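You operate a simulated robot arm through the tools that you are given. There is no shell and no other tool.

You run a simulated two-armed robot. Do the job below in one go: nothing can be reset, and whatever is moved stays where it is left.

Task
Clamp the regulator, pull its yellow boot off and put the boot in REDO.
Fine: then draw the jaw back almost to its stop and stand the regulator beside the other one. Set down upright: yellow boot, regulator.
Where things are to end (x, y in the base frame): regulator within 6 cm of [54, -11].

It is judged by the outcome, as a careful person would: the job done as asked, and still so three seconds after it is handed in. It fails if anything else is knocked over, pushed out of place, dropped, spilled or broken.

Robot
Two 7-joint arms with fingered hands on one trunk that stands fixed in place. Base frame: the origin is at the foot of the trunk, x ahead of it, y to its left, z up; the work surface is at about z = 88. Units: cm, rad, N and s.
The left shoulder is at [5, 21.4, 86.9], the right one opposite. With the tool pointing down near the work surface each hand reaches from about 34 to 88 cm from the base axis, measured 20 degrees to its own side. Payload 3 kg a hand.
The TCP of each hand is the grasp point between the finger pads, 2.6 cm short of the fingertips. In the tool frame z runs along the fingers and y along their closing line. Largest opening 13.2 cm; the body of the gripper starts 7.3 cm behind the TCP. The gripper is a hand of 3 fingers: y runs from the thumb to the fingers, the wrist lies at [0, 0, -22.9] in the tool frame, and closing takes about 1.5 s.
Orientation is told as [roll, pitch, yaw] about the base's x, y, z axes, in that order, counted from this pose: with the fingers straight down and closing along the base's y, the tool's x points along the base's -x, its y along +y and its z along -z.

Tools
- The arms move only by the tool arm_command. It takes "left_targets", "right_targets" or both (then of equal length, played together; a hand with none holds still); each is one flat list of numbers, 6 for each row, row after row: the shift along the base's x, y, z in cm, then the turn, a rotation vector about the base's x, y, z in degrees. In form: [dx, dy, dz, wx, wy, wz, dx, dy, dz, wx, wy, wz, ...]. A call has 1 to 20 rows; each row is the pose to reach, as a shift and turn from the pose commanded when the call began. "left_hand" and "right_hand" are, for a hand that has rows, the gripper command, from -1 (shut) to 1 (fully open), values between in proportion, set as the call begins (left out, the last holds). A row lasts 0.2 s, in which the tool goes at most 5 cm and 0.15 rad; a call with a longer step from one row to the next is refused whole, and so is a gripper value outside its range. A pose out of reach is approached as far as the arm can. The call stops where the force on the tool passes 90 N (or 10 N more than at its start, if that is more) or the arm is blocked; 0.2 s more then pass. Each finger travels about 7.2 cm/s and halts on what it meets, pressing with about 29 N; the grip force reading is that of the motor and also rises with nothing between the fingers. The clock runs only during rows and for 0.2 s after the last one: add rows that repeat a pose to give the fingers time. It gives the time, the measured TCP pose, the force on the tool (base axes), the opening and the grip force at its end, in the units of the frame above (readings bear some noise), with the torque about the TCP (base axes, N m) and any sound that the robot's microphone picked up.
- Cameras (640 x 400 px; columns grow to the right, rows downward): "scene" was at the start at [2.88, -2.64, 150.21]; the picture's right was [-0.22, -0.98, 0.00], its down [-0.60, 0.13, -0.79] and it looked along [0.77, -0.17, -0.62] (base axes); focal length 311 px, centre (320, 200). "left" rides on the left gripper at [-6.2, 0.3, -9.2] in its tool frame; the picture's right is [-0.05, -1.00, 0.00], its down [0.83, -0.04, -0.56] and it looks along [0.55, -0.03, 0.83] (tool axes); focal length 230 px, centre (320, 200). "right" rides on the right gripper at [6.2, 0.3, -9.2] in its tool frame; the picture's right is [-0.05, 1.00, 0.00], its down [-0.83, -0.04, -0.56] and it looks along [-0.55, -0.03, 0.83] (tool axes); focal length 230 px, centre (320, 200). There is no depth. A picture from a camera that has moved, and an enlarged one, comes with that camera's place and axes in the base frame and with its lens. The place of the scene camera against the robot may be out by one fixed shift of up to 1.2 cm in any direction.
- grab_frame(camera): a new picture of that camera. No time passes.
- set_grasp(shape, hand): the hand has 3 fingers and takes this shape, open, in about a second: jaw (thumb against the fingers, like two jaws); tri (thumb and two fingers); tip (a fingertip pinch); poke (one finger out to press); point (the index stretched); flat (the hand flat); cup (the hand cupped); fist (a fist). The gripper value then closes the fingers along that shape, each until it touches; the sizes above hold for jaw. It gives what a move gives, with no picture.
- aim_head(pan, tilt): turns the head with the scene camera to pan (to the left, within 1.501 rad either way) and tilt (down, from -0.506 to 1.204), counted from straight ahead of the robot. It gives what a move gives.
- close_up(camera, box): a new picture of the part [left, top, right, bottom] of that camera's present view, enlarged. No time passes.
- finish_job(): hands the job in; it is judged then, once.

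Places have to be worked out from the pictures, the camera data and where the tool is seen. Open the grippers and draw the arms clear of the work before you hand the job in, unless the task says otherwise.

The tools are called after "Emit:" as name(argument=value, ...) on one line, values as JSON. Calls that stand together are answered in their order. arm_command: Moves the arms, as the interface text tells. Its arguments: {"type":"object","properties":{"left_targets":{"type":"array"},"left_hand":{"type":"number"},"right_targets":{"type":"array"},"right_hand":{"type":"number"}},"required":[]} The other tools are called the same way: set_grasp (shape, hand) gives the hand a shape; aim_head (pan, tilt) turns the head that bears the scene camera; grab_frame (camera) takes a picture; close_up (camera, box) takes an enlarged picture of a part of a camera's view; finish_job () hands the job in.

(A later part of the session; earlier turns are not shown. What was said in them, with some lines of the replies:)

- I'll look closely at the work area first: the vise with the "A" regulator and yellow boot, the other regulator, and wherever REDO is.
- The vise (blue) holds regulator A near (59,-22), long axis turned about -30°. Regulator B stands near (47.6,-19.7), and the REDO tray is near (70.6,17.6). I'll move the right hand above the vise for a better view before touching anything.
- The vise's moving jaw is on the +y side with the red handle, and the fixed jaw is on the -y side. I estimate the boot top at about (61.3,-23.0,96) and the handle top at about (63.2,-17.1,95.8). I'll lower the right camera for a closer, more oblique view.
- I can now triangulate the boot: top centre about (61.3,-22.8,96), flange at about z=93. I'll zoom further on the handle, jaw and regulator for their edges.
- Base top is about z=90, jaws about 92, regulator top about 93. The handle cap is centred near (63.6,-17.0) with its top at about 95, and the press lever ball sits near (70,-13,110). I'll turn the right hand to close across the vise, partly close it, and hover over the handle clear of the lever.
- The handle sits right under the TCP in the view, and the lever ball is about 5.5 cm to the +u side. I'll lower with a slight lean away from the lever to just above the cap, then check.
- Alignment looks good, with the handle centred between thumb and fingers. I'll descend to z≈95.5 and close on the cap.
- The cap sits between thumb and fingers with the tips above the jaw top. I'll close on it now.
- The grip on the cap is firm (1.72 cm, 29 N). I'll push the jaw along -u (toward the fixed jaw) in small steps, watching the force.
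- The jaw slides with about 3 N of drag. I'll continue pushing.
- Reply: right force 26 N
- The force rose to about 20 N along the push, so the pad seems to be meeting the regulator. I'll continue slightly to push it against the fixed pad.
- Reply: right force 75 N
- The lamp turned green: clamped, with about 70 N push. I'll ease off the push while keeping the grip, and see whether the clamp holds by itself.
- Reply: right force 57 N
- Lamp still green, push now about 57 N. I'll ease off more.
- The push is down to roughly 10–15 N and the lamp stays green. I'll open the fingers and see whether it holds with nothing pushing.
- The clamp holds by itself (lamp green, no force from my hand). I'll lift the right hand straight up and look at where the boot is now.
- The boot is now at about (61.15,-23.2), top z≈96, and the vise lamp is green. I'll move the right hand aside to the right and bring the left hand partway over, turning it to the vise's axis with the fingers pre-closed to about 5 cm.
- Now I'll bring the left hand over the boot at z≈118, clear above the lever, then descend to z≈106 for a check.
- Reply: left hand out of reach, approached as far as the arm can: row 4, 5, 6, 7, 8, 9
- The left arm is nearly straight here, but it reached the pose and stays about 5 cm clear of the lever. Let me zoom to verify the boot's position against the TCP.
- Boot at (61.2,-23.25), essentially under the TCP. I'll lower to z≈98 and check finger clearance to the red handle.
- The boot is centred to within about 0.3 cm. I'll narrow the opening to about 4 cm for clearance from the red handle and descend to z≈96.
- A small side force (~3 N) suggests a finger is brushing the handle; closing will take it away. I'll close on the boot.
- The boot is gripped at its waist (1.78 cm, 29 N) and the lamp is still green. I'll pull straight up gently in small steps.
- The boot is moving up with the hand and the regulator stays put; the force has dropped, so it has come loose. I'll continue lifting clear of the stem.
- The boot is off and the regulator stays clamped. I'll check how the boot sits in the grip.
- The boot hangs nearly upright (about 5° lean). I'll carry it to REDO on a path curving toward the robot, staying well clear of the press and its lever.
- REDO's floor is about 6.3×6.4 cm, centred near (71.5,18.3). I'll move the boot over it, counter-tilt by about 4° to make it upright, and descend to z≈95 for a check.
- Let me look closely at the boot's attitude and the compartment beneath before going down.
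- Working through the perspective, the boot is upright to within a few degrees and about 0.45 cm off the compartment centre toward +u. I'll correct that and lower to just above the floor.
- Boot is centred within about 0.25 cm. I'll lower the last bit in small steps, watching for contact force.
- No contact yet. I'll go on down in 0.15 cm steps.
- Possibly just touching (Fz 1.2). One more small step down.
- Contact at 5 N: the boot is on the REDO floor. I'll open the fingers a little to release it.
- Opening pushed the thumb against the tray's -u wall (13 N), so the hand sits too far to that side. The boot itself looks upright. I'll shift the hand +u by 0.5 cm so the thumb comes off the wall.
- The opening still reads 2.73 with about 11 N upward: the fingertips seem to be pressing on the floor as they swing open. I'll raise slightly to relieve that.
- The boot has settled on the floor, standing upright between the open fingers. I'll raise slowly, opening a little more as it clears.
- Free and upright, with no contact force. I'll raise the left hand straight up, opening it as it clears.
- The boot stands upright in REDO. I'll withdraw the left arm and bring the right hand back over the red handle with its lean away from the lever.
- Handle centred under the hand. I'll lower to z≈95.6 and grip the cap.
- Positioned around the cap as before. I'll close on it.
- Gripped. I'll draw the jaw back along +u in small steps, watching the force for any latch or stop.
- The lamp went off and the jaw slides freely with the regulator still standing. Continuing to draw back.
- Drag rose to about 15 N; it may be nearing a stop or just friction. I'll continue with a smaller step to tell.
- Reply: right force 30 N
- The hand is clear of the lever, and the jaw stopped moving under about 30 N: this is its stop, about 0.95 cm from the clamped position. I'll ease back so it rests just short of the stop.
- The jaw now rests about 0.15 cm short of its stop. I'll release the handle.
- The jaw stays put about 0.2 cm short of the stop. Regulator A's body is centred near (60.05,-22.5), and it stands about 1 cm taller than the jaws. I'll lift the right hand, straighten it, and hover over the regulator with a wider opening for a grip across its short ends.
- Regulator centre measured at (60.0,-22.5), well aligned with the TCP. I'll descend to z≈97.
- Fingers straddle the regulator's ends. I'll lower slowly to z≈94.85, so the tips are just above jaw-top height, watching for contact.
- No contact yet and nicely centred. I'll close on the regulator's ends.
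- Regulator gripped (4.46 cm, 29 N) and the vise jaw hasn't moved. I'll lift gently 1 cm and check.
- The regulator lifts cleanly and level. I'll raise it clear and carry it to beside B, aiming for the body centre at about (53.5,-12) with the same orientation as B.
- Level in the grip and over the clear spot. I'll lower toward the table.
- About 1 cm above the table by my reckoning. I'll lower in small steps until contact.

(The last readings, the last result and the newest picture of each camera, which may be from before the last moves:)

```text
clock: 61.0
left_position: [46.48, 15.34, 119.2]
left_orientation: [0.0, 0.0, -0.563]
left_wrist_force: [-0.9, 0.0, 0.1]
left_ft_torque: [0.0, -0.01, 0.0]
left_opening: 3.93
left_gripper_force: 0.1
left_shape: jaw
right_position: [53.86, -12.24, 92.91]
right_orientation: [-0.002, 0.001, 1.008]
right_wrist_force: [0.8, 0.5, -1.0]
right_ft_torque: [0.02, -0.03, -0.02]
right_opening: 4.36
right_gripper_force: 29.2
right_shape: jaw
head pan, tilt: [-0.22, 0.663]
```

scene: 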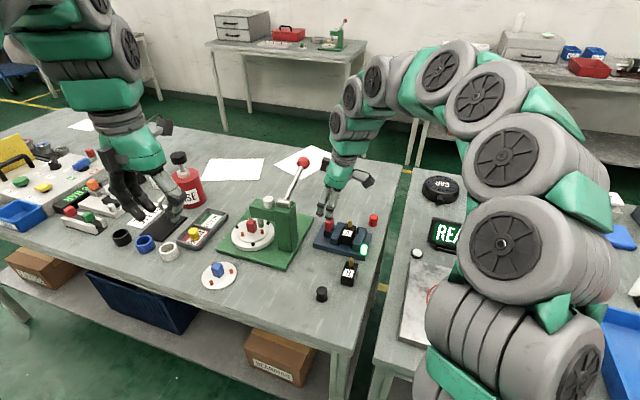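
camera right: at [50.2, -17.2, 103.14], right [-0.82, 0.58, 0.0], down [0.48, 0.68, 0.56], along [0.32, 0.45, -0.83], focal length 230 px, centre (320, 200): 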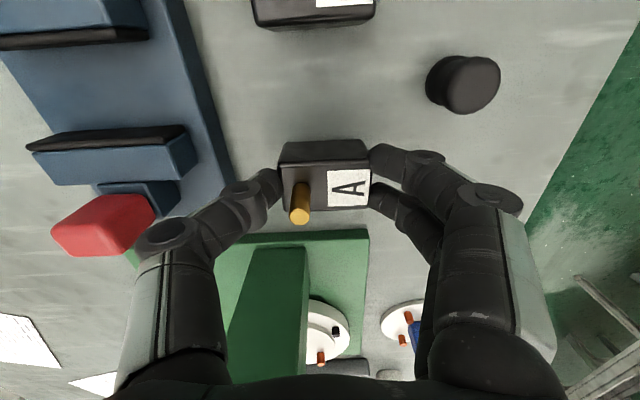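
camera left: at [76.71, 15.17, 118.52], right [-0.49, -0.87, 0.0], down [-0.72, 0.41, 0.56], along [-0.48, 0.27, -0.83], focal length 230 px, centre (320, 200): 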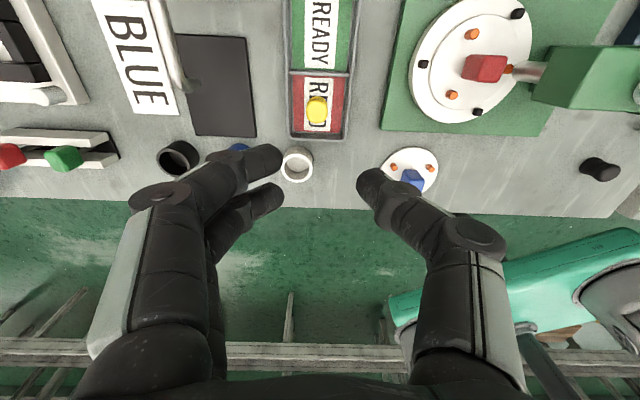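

No contact yet at z=92.9; I'll continue in 0.1–0.15 cm steps.

Emit:
arm_command(right_targets=[0, 0, -0.12, 0, 0, 0, 0, 0, -0.24, 0, 0, 0, 0, 0, -0.24, 0, 0, 0])

```text
clock: 61.8
left_position: [46.48, 15.34, 119.04]
left_orientation: [0.001, 0.0, -0.564]
left_wrist_force: [0.0, 0.2, 0.0]
left_ft_torque: [0.01, 0.01, 0.0]
left_opening: 3.92
left_gripper_force: 0.1
left_shape: jaw
right_position: [53.89, -12.34, 92.76]
right_orientation: [0.0, 0.0, 1.008]
right_wrist_force: [0.3, -0.6, 5.0]
right_ft_torque: [0.04, 0.09, -0.03]
right_opening: 4.34
right_gripper_force: 29.0
right_shape: jaw
head pan, tilt: [-0.22, 0.663]
```

Contact at z≈92.76 with 5 N: the regulator is on the table. I'll open the fingers to release.

Emit:
arm_command(right_targets=[0, 0, 0.05, 0, 0, 0, 0, 0, 0.05, 0, 0, 0, 0, 0, 0.05, 0, 0, 0, 0, 0, 0.05, 0, 0, 0], right_hand=-0.05)

Emit:
grab_frame(camera="right")

Emit:
close_up(camera="scene", box=[280, 210, 370, 290])

```text
clock: 62.8
left_position: [46.38, 15.34, 119.17]
left_orientation: [-0.001, -0.002, -0.563]
left_wrist_force: [0.0, -0.5, 0.3]
left_ft_torque: [0.01, -0.01, 0.0]
left_opening: 3.94
left_gripper_force: 0.1
left_shape: jaw
right_position: [53.8, -12.28, 92.65]
right_orientation: [0.0, -0.001, 1.007]
right_wrist_force: [-0.6, 0.0, -0.2]
right_ft_torque: [0.0, 0.0, 0.01]
right_opening: 6.19
right_gripper_force: 0.0
right_shape: jaw
head pan, tilt: [-0.22, 0.663]
```

```text
taken
camera right: at [50.19, -17.23, 102.03], right [-0.82, 0.58, 0.0], down [0.48, 0.68, 0.56], along [0.32, 0.45, -0.83], focal length 230 px, centre (320, 200)
```

right: 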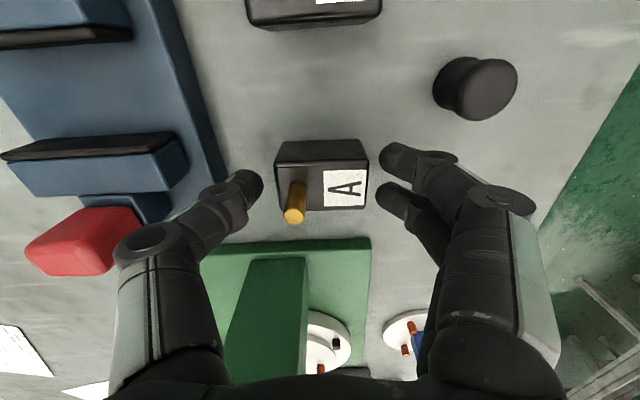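

```text
5.00 times, centred on (325, 250) of scene
camera zoom: at [2.88, -2.64, 150.21], right [-0.22, -0.98, 0.0], down [-0.6, 0.13, -0.79], along [0.77, -0.17, -0.62], focal length 1553 px, centre (295, -50)
```

zoom: 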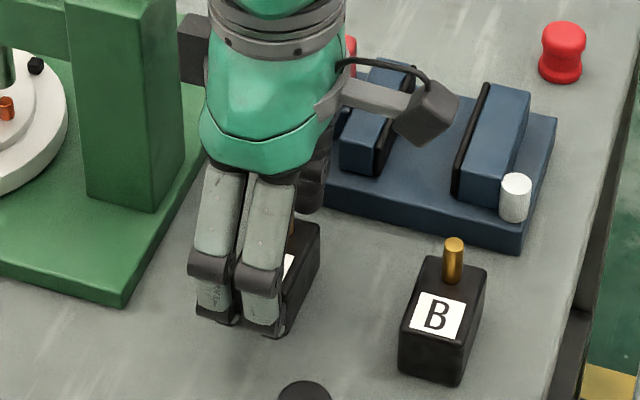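

The regulator stands free. I'll raise the right hand straight up and then draw it away to the right.

Emit:
arm_command(right_targets=[0, 0, 1, 0, 0, 0, 0, 0, 2.5, 0, 0, 0, 0, 0, 5, 0, 0, 0, 0, 0, 8.5, 0, 0, 0, -0.5, -0.5, 12.5, 0, 0, 0, -1, -2, 16.5, 0, 0, 0, -1.5, -6, 19, 0, 0, 0, -2, -10.5, 21, 0, 0, 0, -2.5, -15, 22, 0, 0, 0, -3, -19.5, 22, 0, 0, 0, -3.5, -24, 22, 0, 0, 0, -3.5, -24, 22, 0, 0, 0])

Emit:
grab_frame(camera="scene")

Emit:
close_up(camera="scene", box=[250, 190, 400, 310])

Emit:
close_up(camera="scene", box=[150, 180, 250, 260])

Emit:
grab_frame(camera="right")

```text
clock: 65.4
left_position: [46.51, 15.21, 119.13]
left_orientation: [0.001, -0.002, -0.564]
left_wrist_force: [-1.0, -0.2, -0.5]
left_ft_torque: [0.02, 0.03, -0.05]
left_opening: 3.92
left_gripper_force: 0.1
left_shape: jaw
right_position: [50.32, -36.37, 114.79]
right_orientation: [0.001, -0.001, 1.007]
right_wrist_force: [0.1, -1.2, -0.6]
right_ft_torque: [-0.03, -0.01, 0.01]
right_opening: 6.23
right_gripper_force: 0.0
right_shape: jaw
head pan, tilt: [-0.22, 0.663]
```

```text
taken
```

scene: 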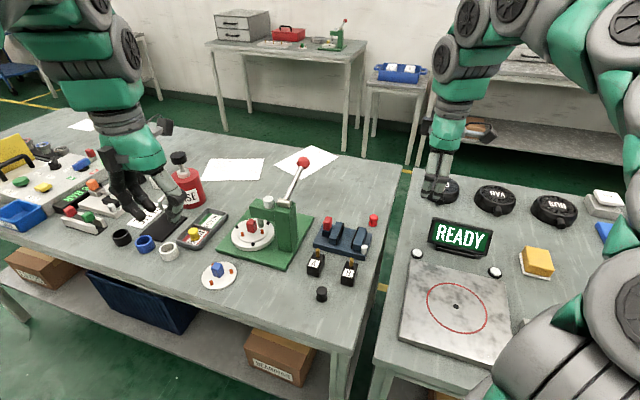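

```text
3.33 times, centred on (325, 250) of scene
camera zoom: at [2.88, -2.64, 150.21], right [-0.22, -0.98, 0.0], down [-0.6, 0.13, -0.79], along [0.77, -0.17, -0.62], focal length 1036 px, centre (303, 33)
```

zoom: 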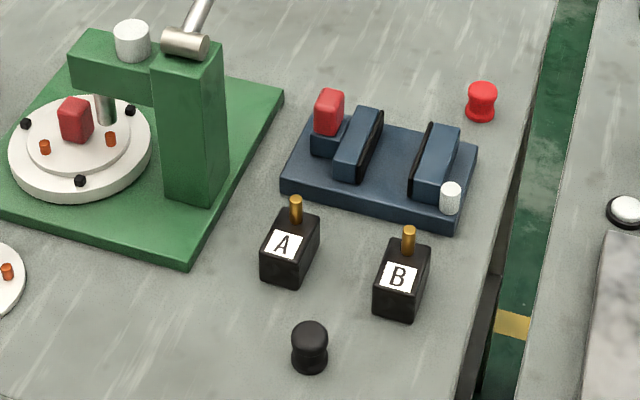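

```text
5.00 times, centred on (200, 220) of scene
camera zoom: at [2.88, -2.64, 150.21], right [-0.22, -0.98, 0.0], down [-0.6, 0.13, -0.79], along [0.77, -0.17, -0.62], focal length 1553 px, centre (920, 100)
```

zoom: 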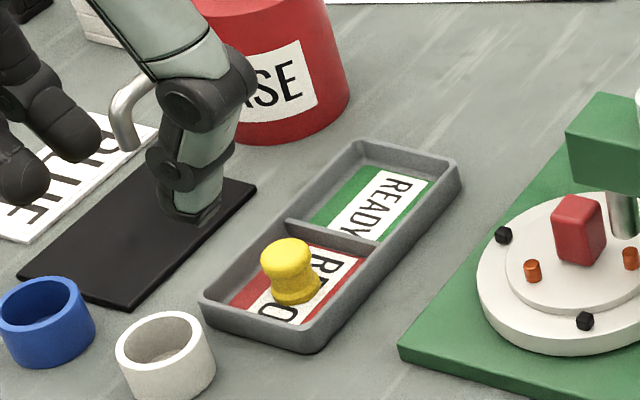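

```text
taken
camera right: at [46.6, -41.22, 124.06], right [-0.82, 0.58, 0.0], down [0.48, 0.68, 0.56], along [0.32, 0.45, -0.83], focal length 230 px, centre (320, 200)
```

right: 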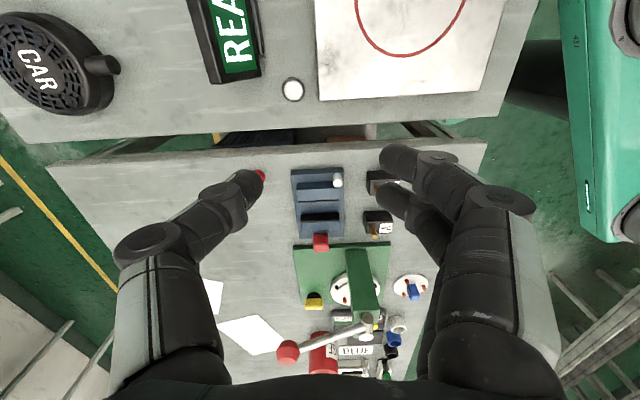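

A stands upright beside B, and the boot stands upright in REDO. Comparing images, the jaw sits about 0.2 cm short of its stop. I'd like it a touch closer to count as "almost at the stop", so I'll go back to the handle the same safe way.

Emit:
arm_command(right_targets=[1.9, 2.8, 0, 0, 0, 0, 3.8, 5.6, -0.5, 0, 0, 0, 5.7, 8.3, -1.5, 0, 0, 0, 7.6, 11, -3, 2, -1.3, 0, 9.5, 13.8, -5, 4, -2.6, 0, 11.4, 16.6, -7.5, 6, -3.9, 0, 13.25, 19.2, -10, 8, -5.1, 0, 13.25, 19.2, -12, 10.1, -6.4, 0, 13.25, 19.2, -13.8, 10.1, -6.4, 0, 13.25, 19.2, -13.8, 10.1, -6.4, 0], right_hand=-0.3)

Emit:
grab_frame(camera="right")

Emit:
close_up(camera="scene", box=[270, 130, 400, 270])

```text
clock: 67.6
left_position: [46.55, 15.38, 119.08]
left_orientation: [0.0, 0.0, -0.564]
left_wrist_force: [-0.1, 1.0, 0.4]
left_ft_torque: [0.02, -0.02, 0.0]
left_opening: 3.93
left_gripper_force: 0.1
left_shape: jaw
right_position: [63.58, -17.12, 101.02]
right_orientation: [0.0, -0.209, 1.006]
right_wrist_force: [-0.3, 0.1, -0.1]
right_ft_torque: [-0.01, 0.02, -0.03]
right_opening: 4.66
right_gripper_force: 0.1
right_shape: jaw
head pan, tilt: [-0.22, 0.663]
```

```text
taken
camera right: at [59.0, -23.51, 108.71], right [-0.82, 0.58, 0.01], down [0.41, 0.57, 0.72], along [0.41, 0.59, -0.7], focal length 230 px, centre (320, 200)
```

right: 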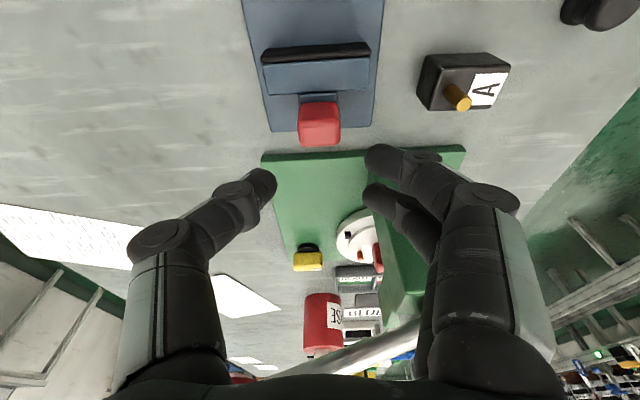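

```text
2.86 times, centred on (335, 200) of scene
camera zoom: at [2.88, -2.64, 150.21], right [-0.22, -0.98, 0.0], down [-0.6, 0.13, -0.79], along [0.77, -0.17, -0.62], focal length 888 px, centre (277, 200)
```

zoom: 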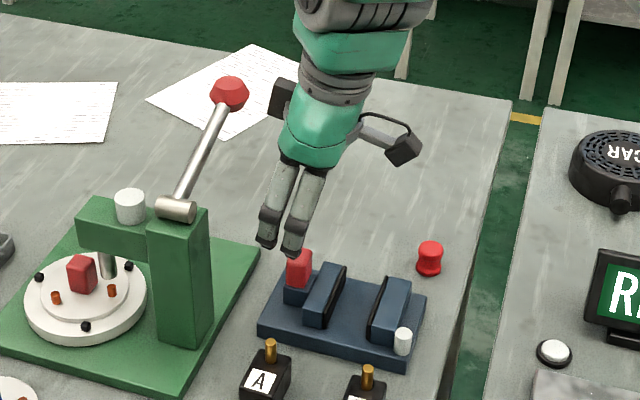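

Emit:
arm_command(right_targets=[0, 0, -1.5, 0, 0, 0, 0, 0, -3, 0, 0, 0, 0, 0, -4.5, 0, 0, 0, 0, 0, -5.4, 0, 0, 0, 0, 0, -5.4, 0, 0, 0])

Emit:
grab_frame(camera="right")

Emit:
close_up(camera="scene", box=[290, 190, 400, 270])

```text
clock: 68.8
left_position: [46.57, 15.34, 119.14]
left_orientation: [-0.001, 0.0, -0.564]
left_wrist_force: [-1.0, 0.6, 0.3]
left_ft_torque: [0.0, 0.01, 0.01]
left_opening: 3.95
left_gripper_force: 0.0
left_shape: jaw
right_position: [63.56, -17.09, 95.44]
right_orientation: [-0.001, -0.207, 1.007]
right_wrist_force: [0.0, 0.5, -0.3]
right_ft_torque: [0.0, 0.0, -0.03]
right_opening: 4.66
right_gripper_force: 0.1
right_shape: jaw
head pan, tilt: [-0.22, 0.663]
```

```text
taken
camera right: at [59.0, -23.5, 103.33], right [-0.82, 0.58, 0.01], down [0.41, 0.57, 0.71], along [0.41, 0.59, -0.7], focal length 230 px, centre (320, 200)
```

right: 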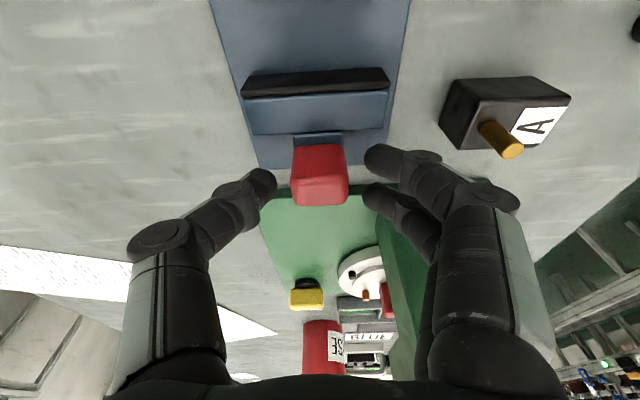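

```text
5.00 times, centred on (345, 230) of scene
camera zoom: at [2.89, -2.64, 150.21], right [-0.22, -0.98, 0.0], down [-0.6, 0.13, -0.79], along [0.77, -0.17, -0.62], focal length 1553 px, centre (195, 50)
```

zoom: 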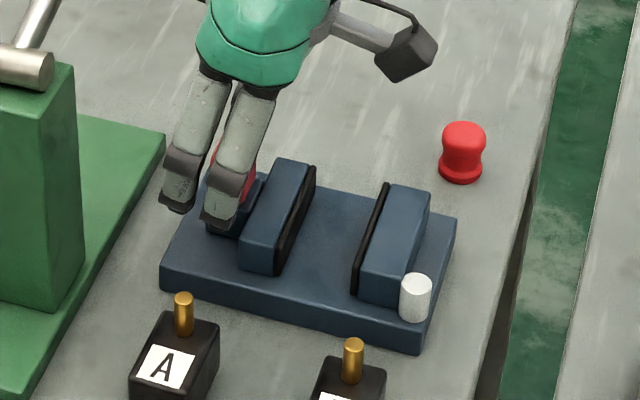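

Positioned on the cap again. I'll grip it, then ease it toward the stop by roughly 0.1 cm.

Emit:
arm_command(right_targets=[0, 0, 0, 0, 0, 0, 0, 0, 0, 0, 0, 0, 0, 0, 0, 0, 0, 0, 0, 0, 0, 0, 0, 0, 0, 0, 0, 0, 0, 0], right_hand=-1)

Emit:
close_up(camera="scene", box=[290, 190, 400, 270])

```text
clock: 70.0
left_position: [46.63, 15.36, 119.05]
left_orientation: [0.0, 0.0, -0.563]
left_wrist_force: [0.8, -0.6, 0.2]
left_ft_torque: [-0.05, -0.02, -0.02]
left_opening: 3.95
left_gripper_force: 0.1
left_shape: jaw
right_position: [63.62, -17.02, 95.54]
right_orientation: [0.0, -0.208, 1.007]
right_wrist_force: [3.9, 0.4, -5.8]
right_ft_torque: [-0.23, -0.01, -0.29]
right_opening: 1.27
right_gripper_force: 29.6
right_shape: jaw
head pan, tilt: [-0.22, 0.663]
```

```text
5.00 times, centred on (345, 230) of scene
camera zoom: at [2.89, -2.64, 150.21], right [-0.22, -0.98, 0.0], down [-0.6, 0.13, -0.79], along [0.77, -0.17, -0.62], focal length 1553 px, centre (195, 50)
```

zoom: 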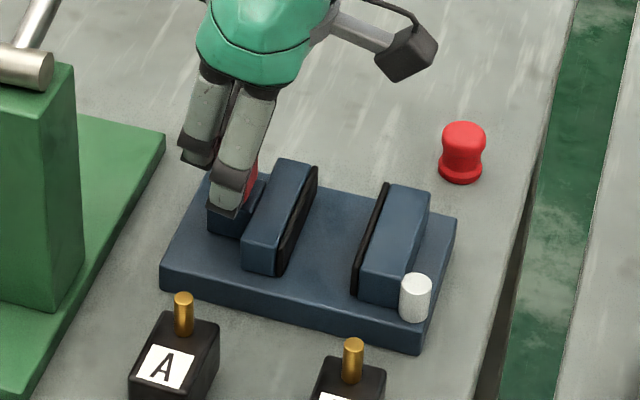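

Closing nudged the jaw about 0.1 cm inward; I'll now draw it back toward the stop in small increments.

Emit:
arm_command(right_targets=[0.05, 0.08, 0, 0, 0, 0, 0.11, 0.17, 0, 0, 0, 0, 0.11, 0.17, 0, 0, 0, 0])

Emit:
close_up(camera="scene", box=[290, 190, 400, 270])

```text
clock: 70.8
left_position: [46.51, 15.3, 119.17]
left_orientation: [-0.001, 0.0, -0.563]
left_wrist_force: [0.3, -0.7, 0.3]
left_ft_torque: [-0.04, -0.01, 0.01]
left_opening: 3.92
left_gripper_force: 0.1
left_shape: jaw
right_position: [63.78, -16.91, 95.59]
right_orientation: [-0.002, -0.208, 1.008]
right_wrist_force: [1.2, -5.9, -6.5]
right_ft_torque: [-0.28, 0.03, -0.26]
right_opening: 1.25
right_gripper_force: 28.8
right_shape: jaw
head pan, tilt: [-0.22, 0.663]
```

```text
5.00 times, centred on (345, 230) of scene
camera zoom: at [2.89, -2.65, 150.21], right [-0.22, -0.98, 0.0], down [-0.6, 0.13, -0.79], along [0.77, -0.17, -0.62], focal length 1553 px, centre (195, 50)
```

zoom: 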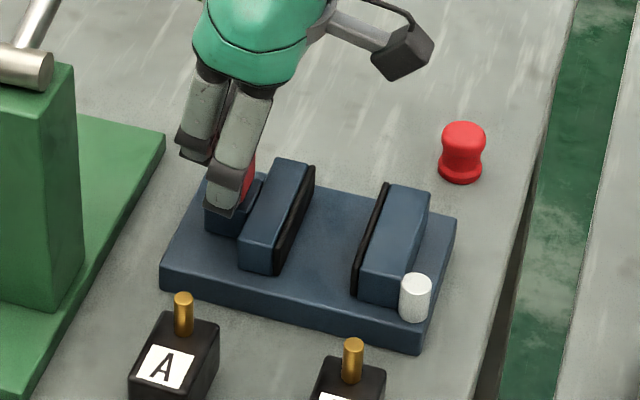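

Emit:
arm_command(right_targets=[0.04, 0.06, 0, 0, 0, 0, 0.08, 0.13, 0, 0, 0, 0, 0.08, 0.13, 0, 0, 0, 0])

Emit:
close_up(camera="scene", box=[290, 190, 400, 270])

```text
clock: 71.6
left_position: [46.5, 15.34, 119.09]
left_orientation: [0.001, -0.003, -0.565]
left_wrist_force: [-0.1, 0.6, 0.3]
left_ft_torque: [-0.04, 0.0, -0.01]
left_opening: 3.9
left_gripper_force: 0.1
left_shape: jaw
right_position: [63.77, -16.74, 95.67]
right_orientation: [0.0, -0.21, 1.007]
right_wrist_force: [4.1, -5.1, -5.0]
right_ft_torque: [-0.23, -0.01, -0.27]
right_opening: 1.27
right_gripper_force: 29.4
right_shape: jaw
head pan, tilt: [-0.22, 0.663]
```

```text
5.00 times, centred on (345, 230) of scene
camera zoom: at [2.9, -2.65, 150.21], right [-0.22, -0.98, 0.0], down [-0.6, 0.13, -0.79], along [0.77, -0.17, -0.62], focal length 1553 px, centre (195, 50)
```

zoom: 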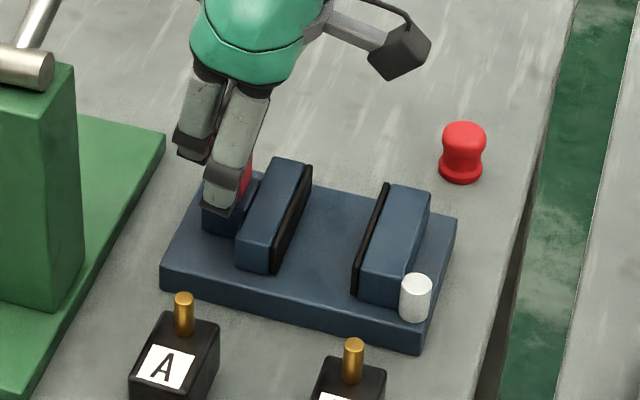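

The jaw is now about 0.1 cm from the stop, with only normal drag (it isn't pressed against it). I'll release the handle.

Emit:
arm_command(right_targets=[0, 0, 0, 0, 0, 0, 0, 0, 0, 0, 0, 0, 0, 0, 0, 0, 0, 0, 0, 0, 0, 0, 0, 0], right_hand=-0.3)

Emit:
close_up(camera="scene", box=[290, 190, 400, 270])

```text
clock: 72.6
left_position: [46.53, 15.41, 119.21]
left_orientation: [0.0, 0.0, -0.563]
left_wrist_force: [0.2, -0.2, -0.2]
left_ft_torque: [-0.02, 0.02, -0.03]
left_opening: 3.93
left_gripper_force: 0.1
left_shape: jaw
right_position: [63.75, -16.75, 95.55]
right_orientation: [0.0, -0.209, 1.007]
right_wrist_force: [0.2, -0.3, -0.4]
right_ft_torque: [0.02, -0.02, 0.01]
right_opening: 4.56
right_gripper_force: 0.0
right_shape: jaw
head pan, tilt: [-0.22, 0.663]
```

```text
5.00 times, centred on (345, 230) of scene
camera zoom: at [2.88, -2.64, 150.21], right [-0.22, -0.98, 0.0], down [-0.6, 0.13, -0.79], along [0.77, -0.17, -0.62], focal length 1553 px, centre (195, 50)
```

zoom: 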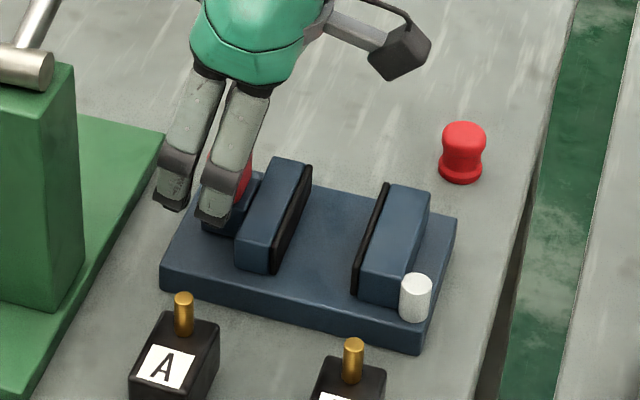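

The jaw stays where it is. I'll lift the right hand straight up, draw it away to the right with the hand opened, and open the left hand as well.

Emit:
arm_command(right_targets=[0, 0, 2, 0, 0, 0, 0, 0, 5, 0, 0, 0, -0.3, -0.5, 8.5, -2, 1.3, 0, -1.3, -2, 12, -5, 3.2, 0, -3, -4.7, 15, -8, 5.1, 0, -5, -8, 17.5, -10.1, 6.4, 0, -7, -11.5, 19, -10.1, 6.4, 0, -9, -15.2, 19.5, -10.1, 6.4, 0, -11, -19, 19.5, -10.1, 6.4, 0, -13.3, -22.5, 19.5, -10.1, 6.4, 0, -13.3, -22.5, 19.5, -10.1, 6.4, 0])

Emit:
arm_command(left_targets=[-1, 0, 1, 0, 0, 0, -2, 0, 2, 0, 0, 0, -3, 0, 3, 0, 0, 0, -3, 0, 3, 0, 0, 0, -3, 0, 3, 0, 0, 0, -3, 0, 3, 0, 0, 0, -3, 0, 3, 0, 0, 0], left_hand=1, right_targets=[0, 0, 0, 0, 0, 0, 0, 0, 0, 0, 0, 0, 0, 0, 0, 0, 0, 0, 0, 0, 0, 0, 0, 0, 0, 0, 0, 0, 0, 0, 0, 0, 0, 0, 0, 0, 0, 0, 0, 0, 0, 0], right_hand=1)

Emit:
grab_frame(camera="scene")

Emit:
close_up(camera="scene", box=[250, 190, 400, 310])

Emit:
close_up(camera="scene", box=[150, 170, 260, 270])

Emit:
grab_frame(camera="right")

```text
clock: 75.0
left_position: [46.49, 15.34, 119.06]
left_orientation: [-0.002, -0.002, -0.564]
left_wrist_force: [0.1, 0.1, -0.5]
left_ft_torque: [0.0, -0.04, 0.02]
left_opening: 3.94
left_gripper_force: 0.1
left_shape: jaw
right_position: [50.44, -39.29, 115.24]
right_orientation: [-0.001, -0.001, 1.008]
right_wrist_force: [0.5, 1.0, 0.0]
right_ft_torque: [-0.01, -0.05, -0.03]
right_opening: 4.6
right_gripper_force: 0.1
right_shape: jaw
head pan, tilt: [-0.22, 0.663]
```

```text
clock: 76.6
left_position: [43.45, 15.24, 122.09]
left_orientation: [-0.001, -0.002, -0.563]
left_wrist_force: [0.4, 0.7, -0.2]
left_ft_torque: [-0.02, 0.0, 0.02]
left_opening: 13.18
left_gripper_force: 0.1
left_shape: jaw
right_position: [50.41, -39.29, 115.19]
right_orientation: [0.001, 0.0, 1.007]
right_wrist_force: [-0.3, 0.0, 0.1]
right_ft_torque: [0.0, -0.01, 0.02]
right_opening: 13.2
right_gripper_force: 0.1
right_shape: jaw
head pan, tilt: [-0.22, 0.663]
```

```text
taken
```

scene: 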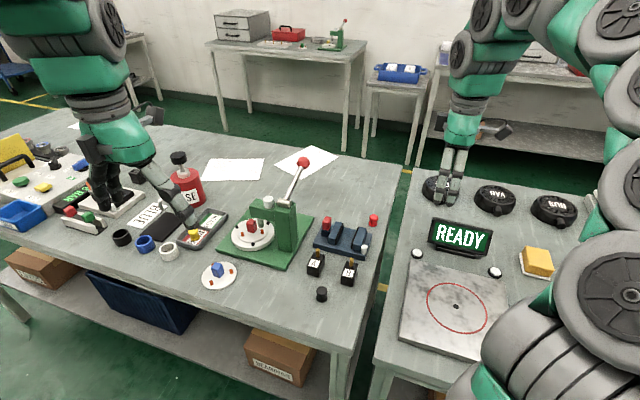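

```text
3.33 times, centred on (325, 250) of scene
camera zoom: at [2.88, -2.64, 150.21], right [-0.22, -0.98, 0.0], down [-0.6, 0.13, -0.79], along [0.77, -0.17, -0.62], focal length 1036 px, centre (303, 33)
```

zoom: 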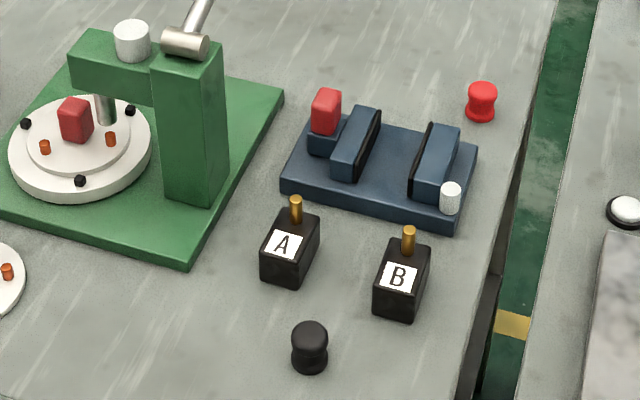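

```text
4.00 times, centred on (205, 220) of scene
camera zoom: at [2.88, -2.64, 150.21], right [-0.22, -0.98, 0.0], down [-0.6, 0.13, -0.79], along [0.77, -0.17, -0.62], focal length 1243 px, centre (780, 120)
```

zoom: 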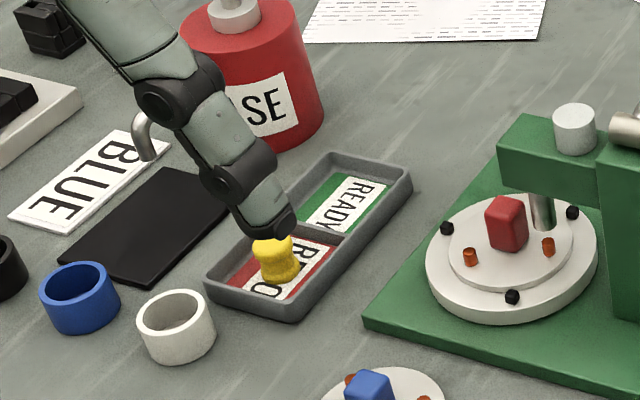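

```text
taken
camera right: at [46.79, -44.23, 124.47], right [-0.82, 0.58, 0.0], down [0.48, 0.68, 0.56], along [0.32, 0.45, -0.83], focal length 230 px, centre (320, 200)
```

right: 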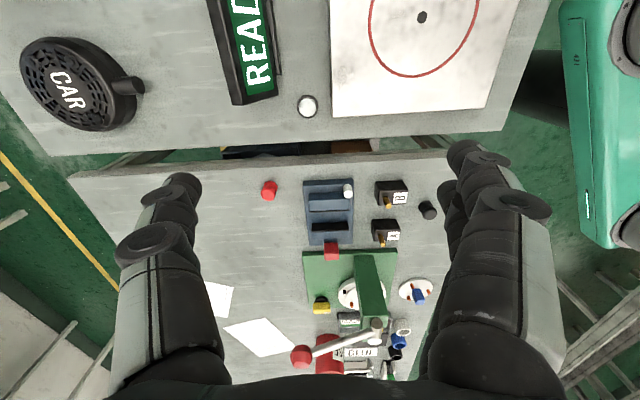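

Everything is in place. The boot stands upright in REDO, regulator A stands beside B at about (53.5,-12), the jaw is just short of its stop, and both hands are open and clear. I'll hand the job in.

Emit:
finish_job()

```text
The job is handed in.
```

The job is done and handed in; no result came back after handing in.

- **Clamping:** I pushed the vise jaw against regulator A until the lamp turned green, and the clamp held by itself while I worked.
- **Yellow boot:** It pulled off cleanly and stands upright in REDO. While I was letting go of it, a finger pressed on the tray wall, and the tray may have shifted by about 1 mm.
- **Jaw:** It is drawn back to about 1 mm short of its stop. I touched the stop lightly once while finding where it was.
- **Regulator:** A stands upright beside B, with its centre at about (53.5, -12.1), about 1 cm from the target.

Nothing else was knocked over or moved as far as the last pictures show. Both hands are open and clear of the work.
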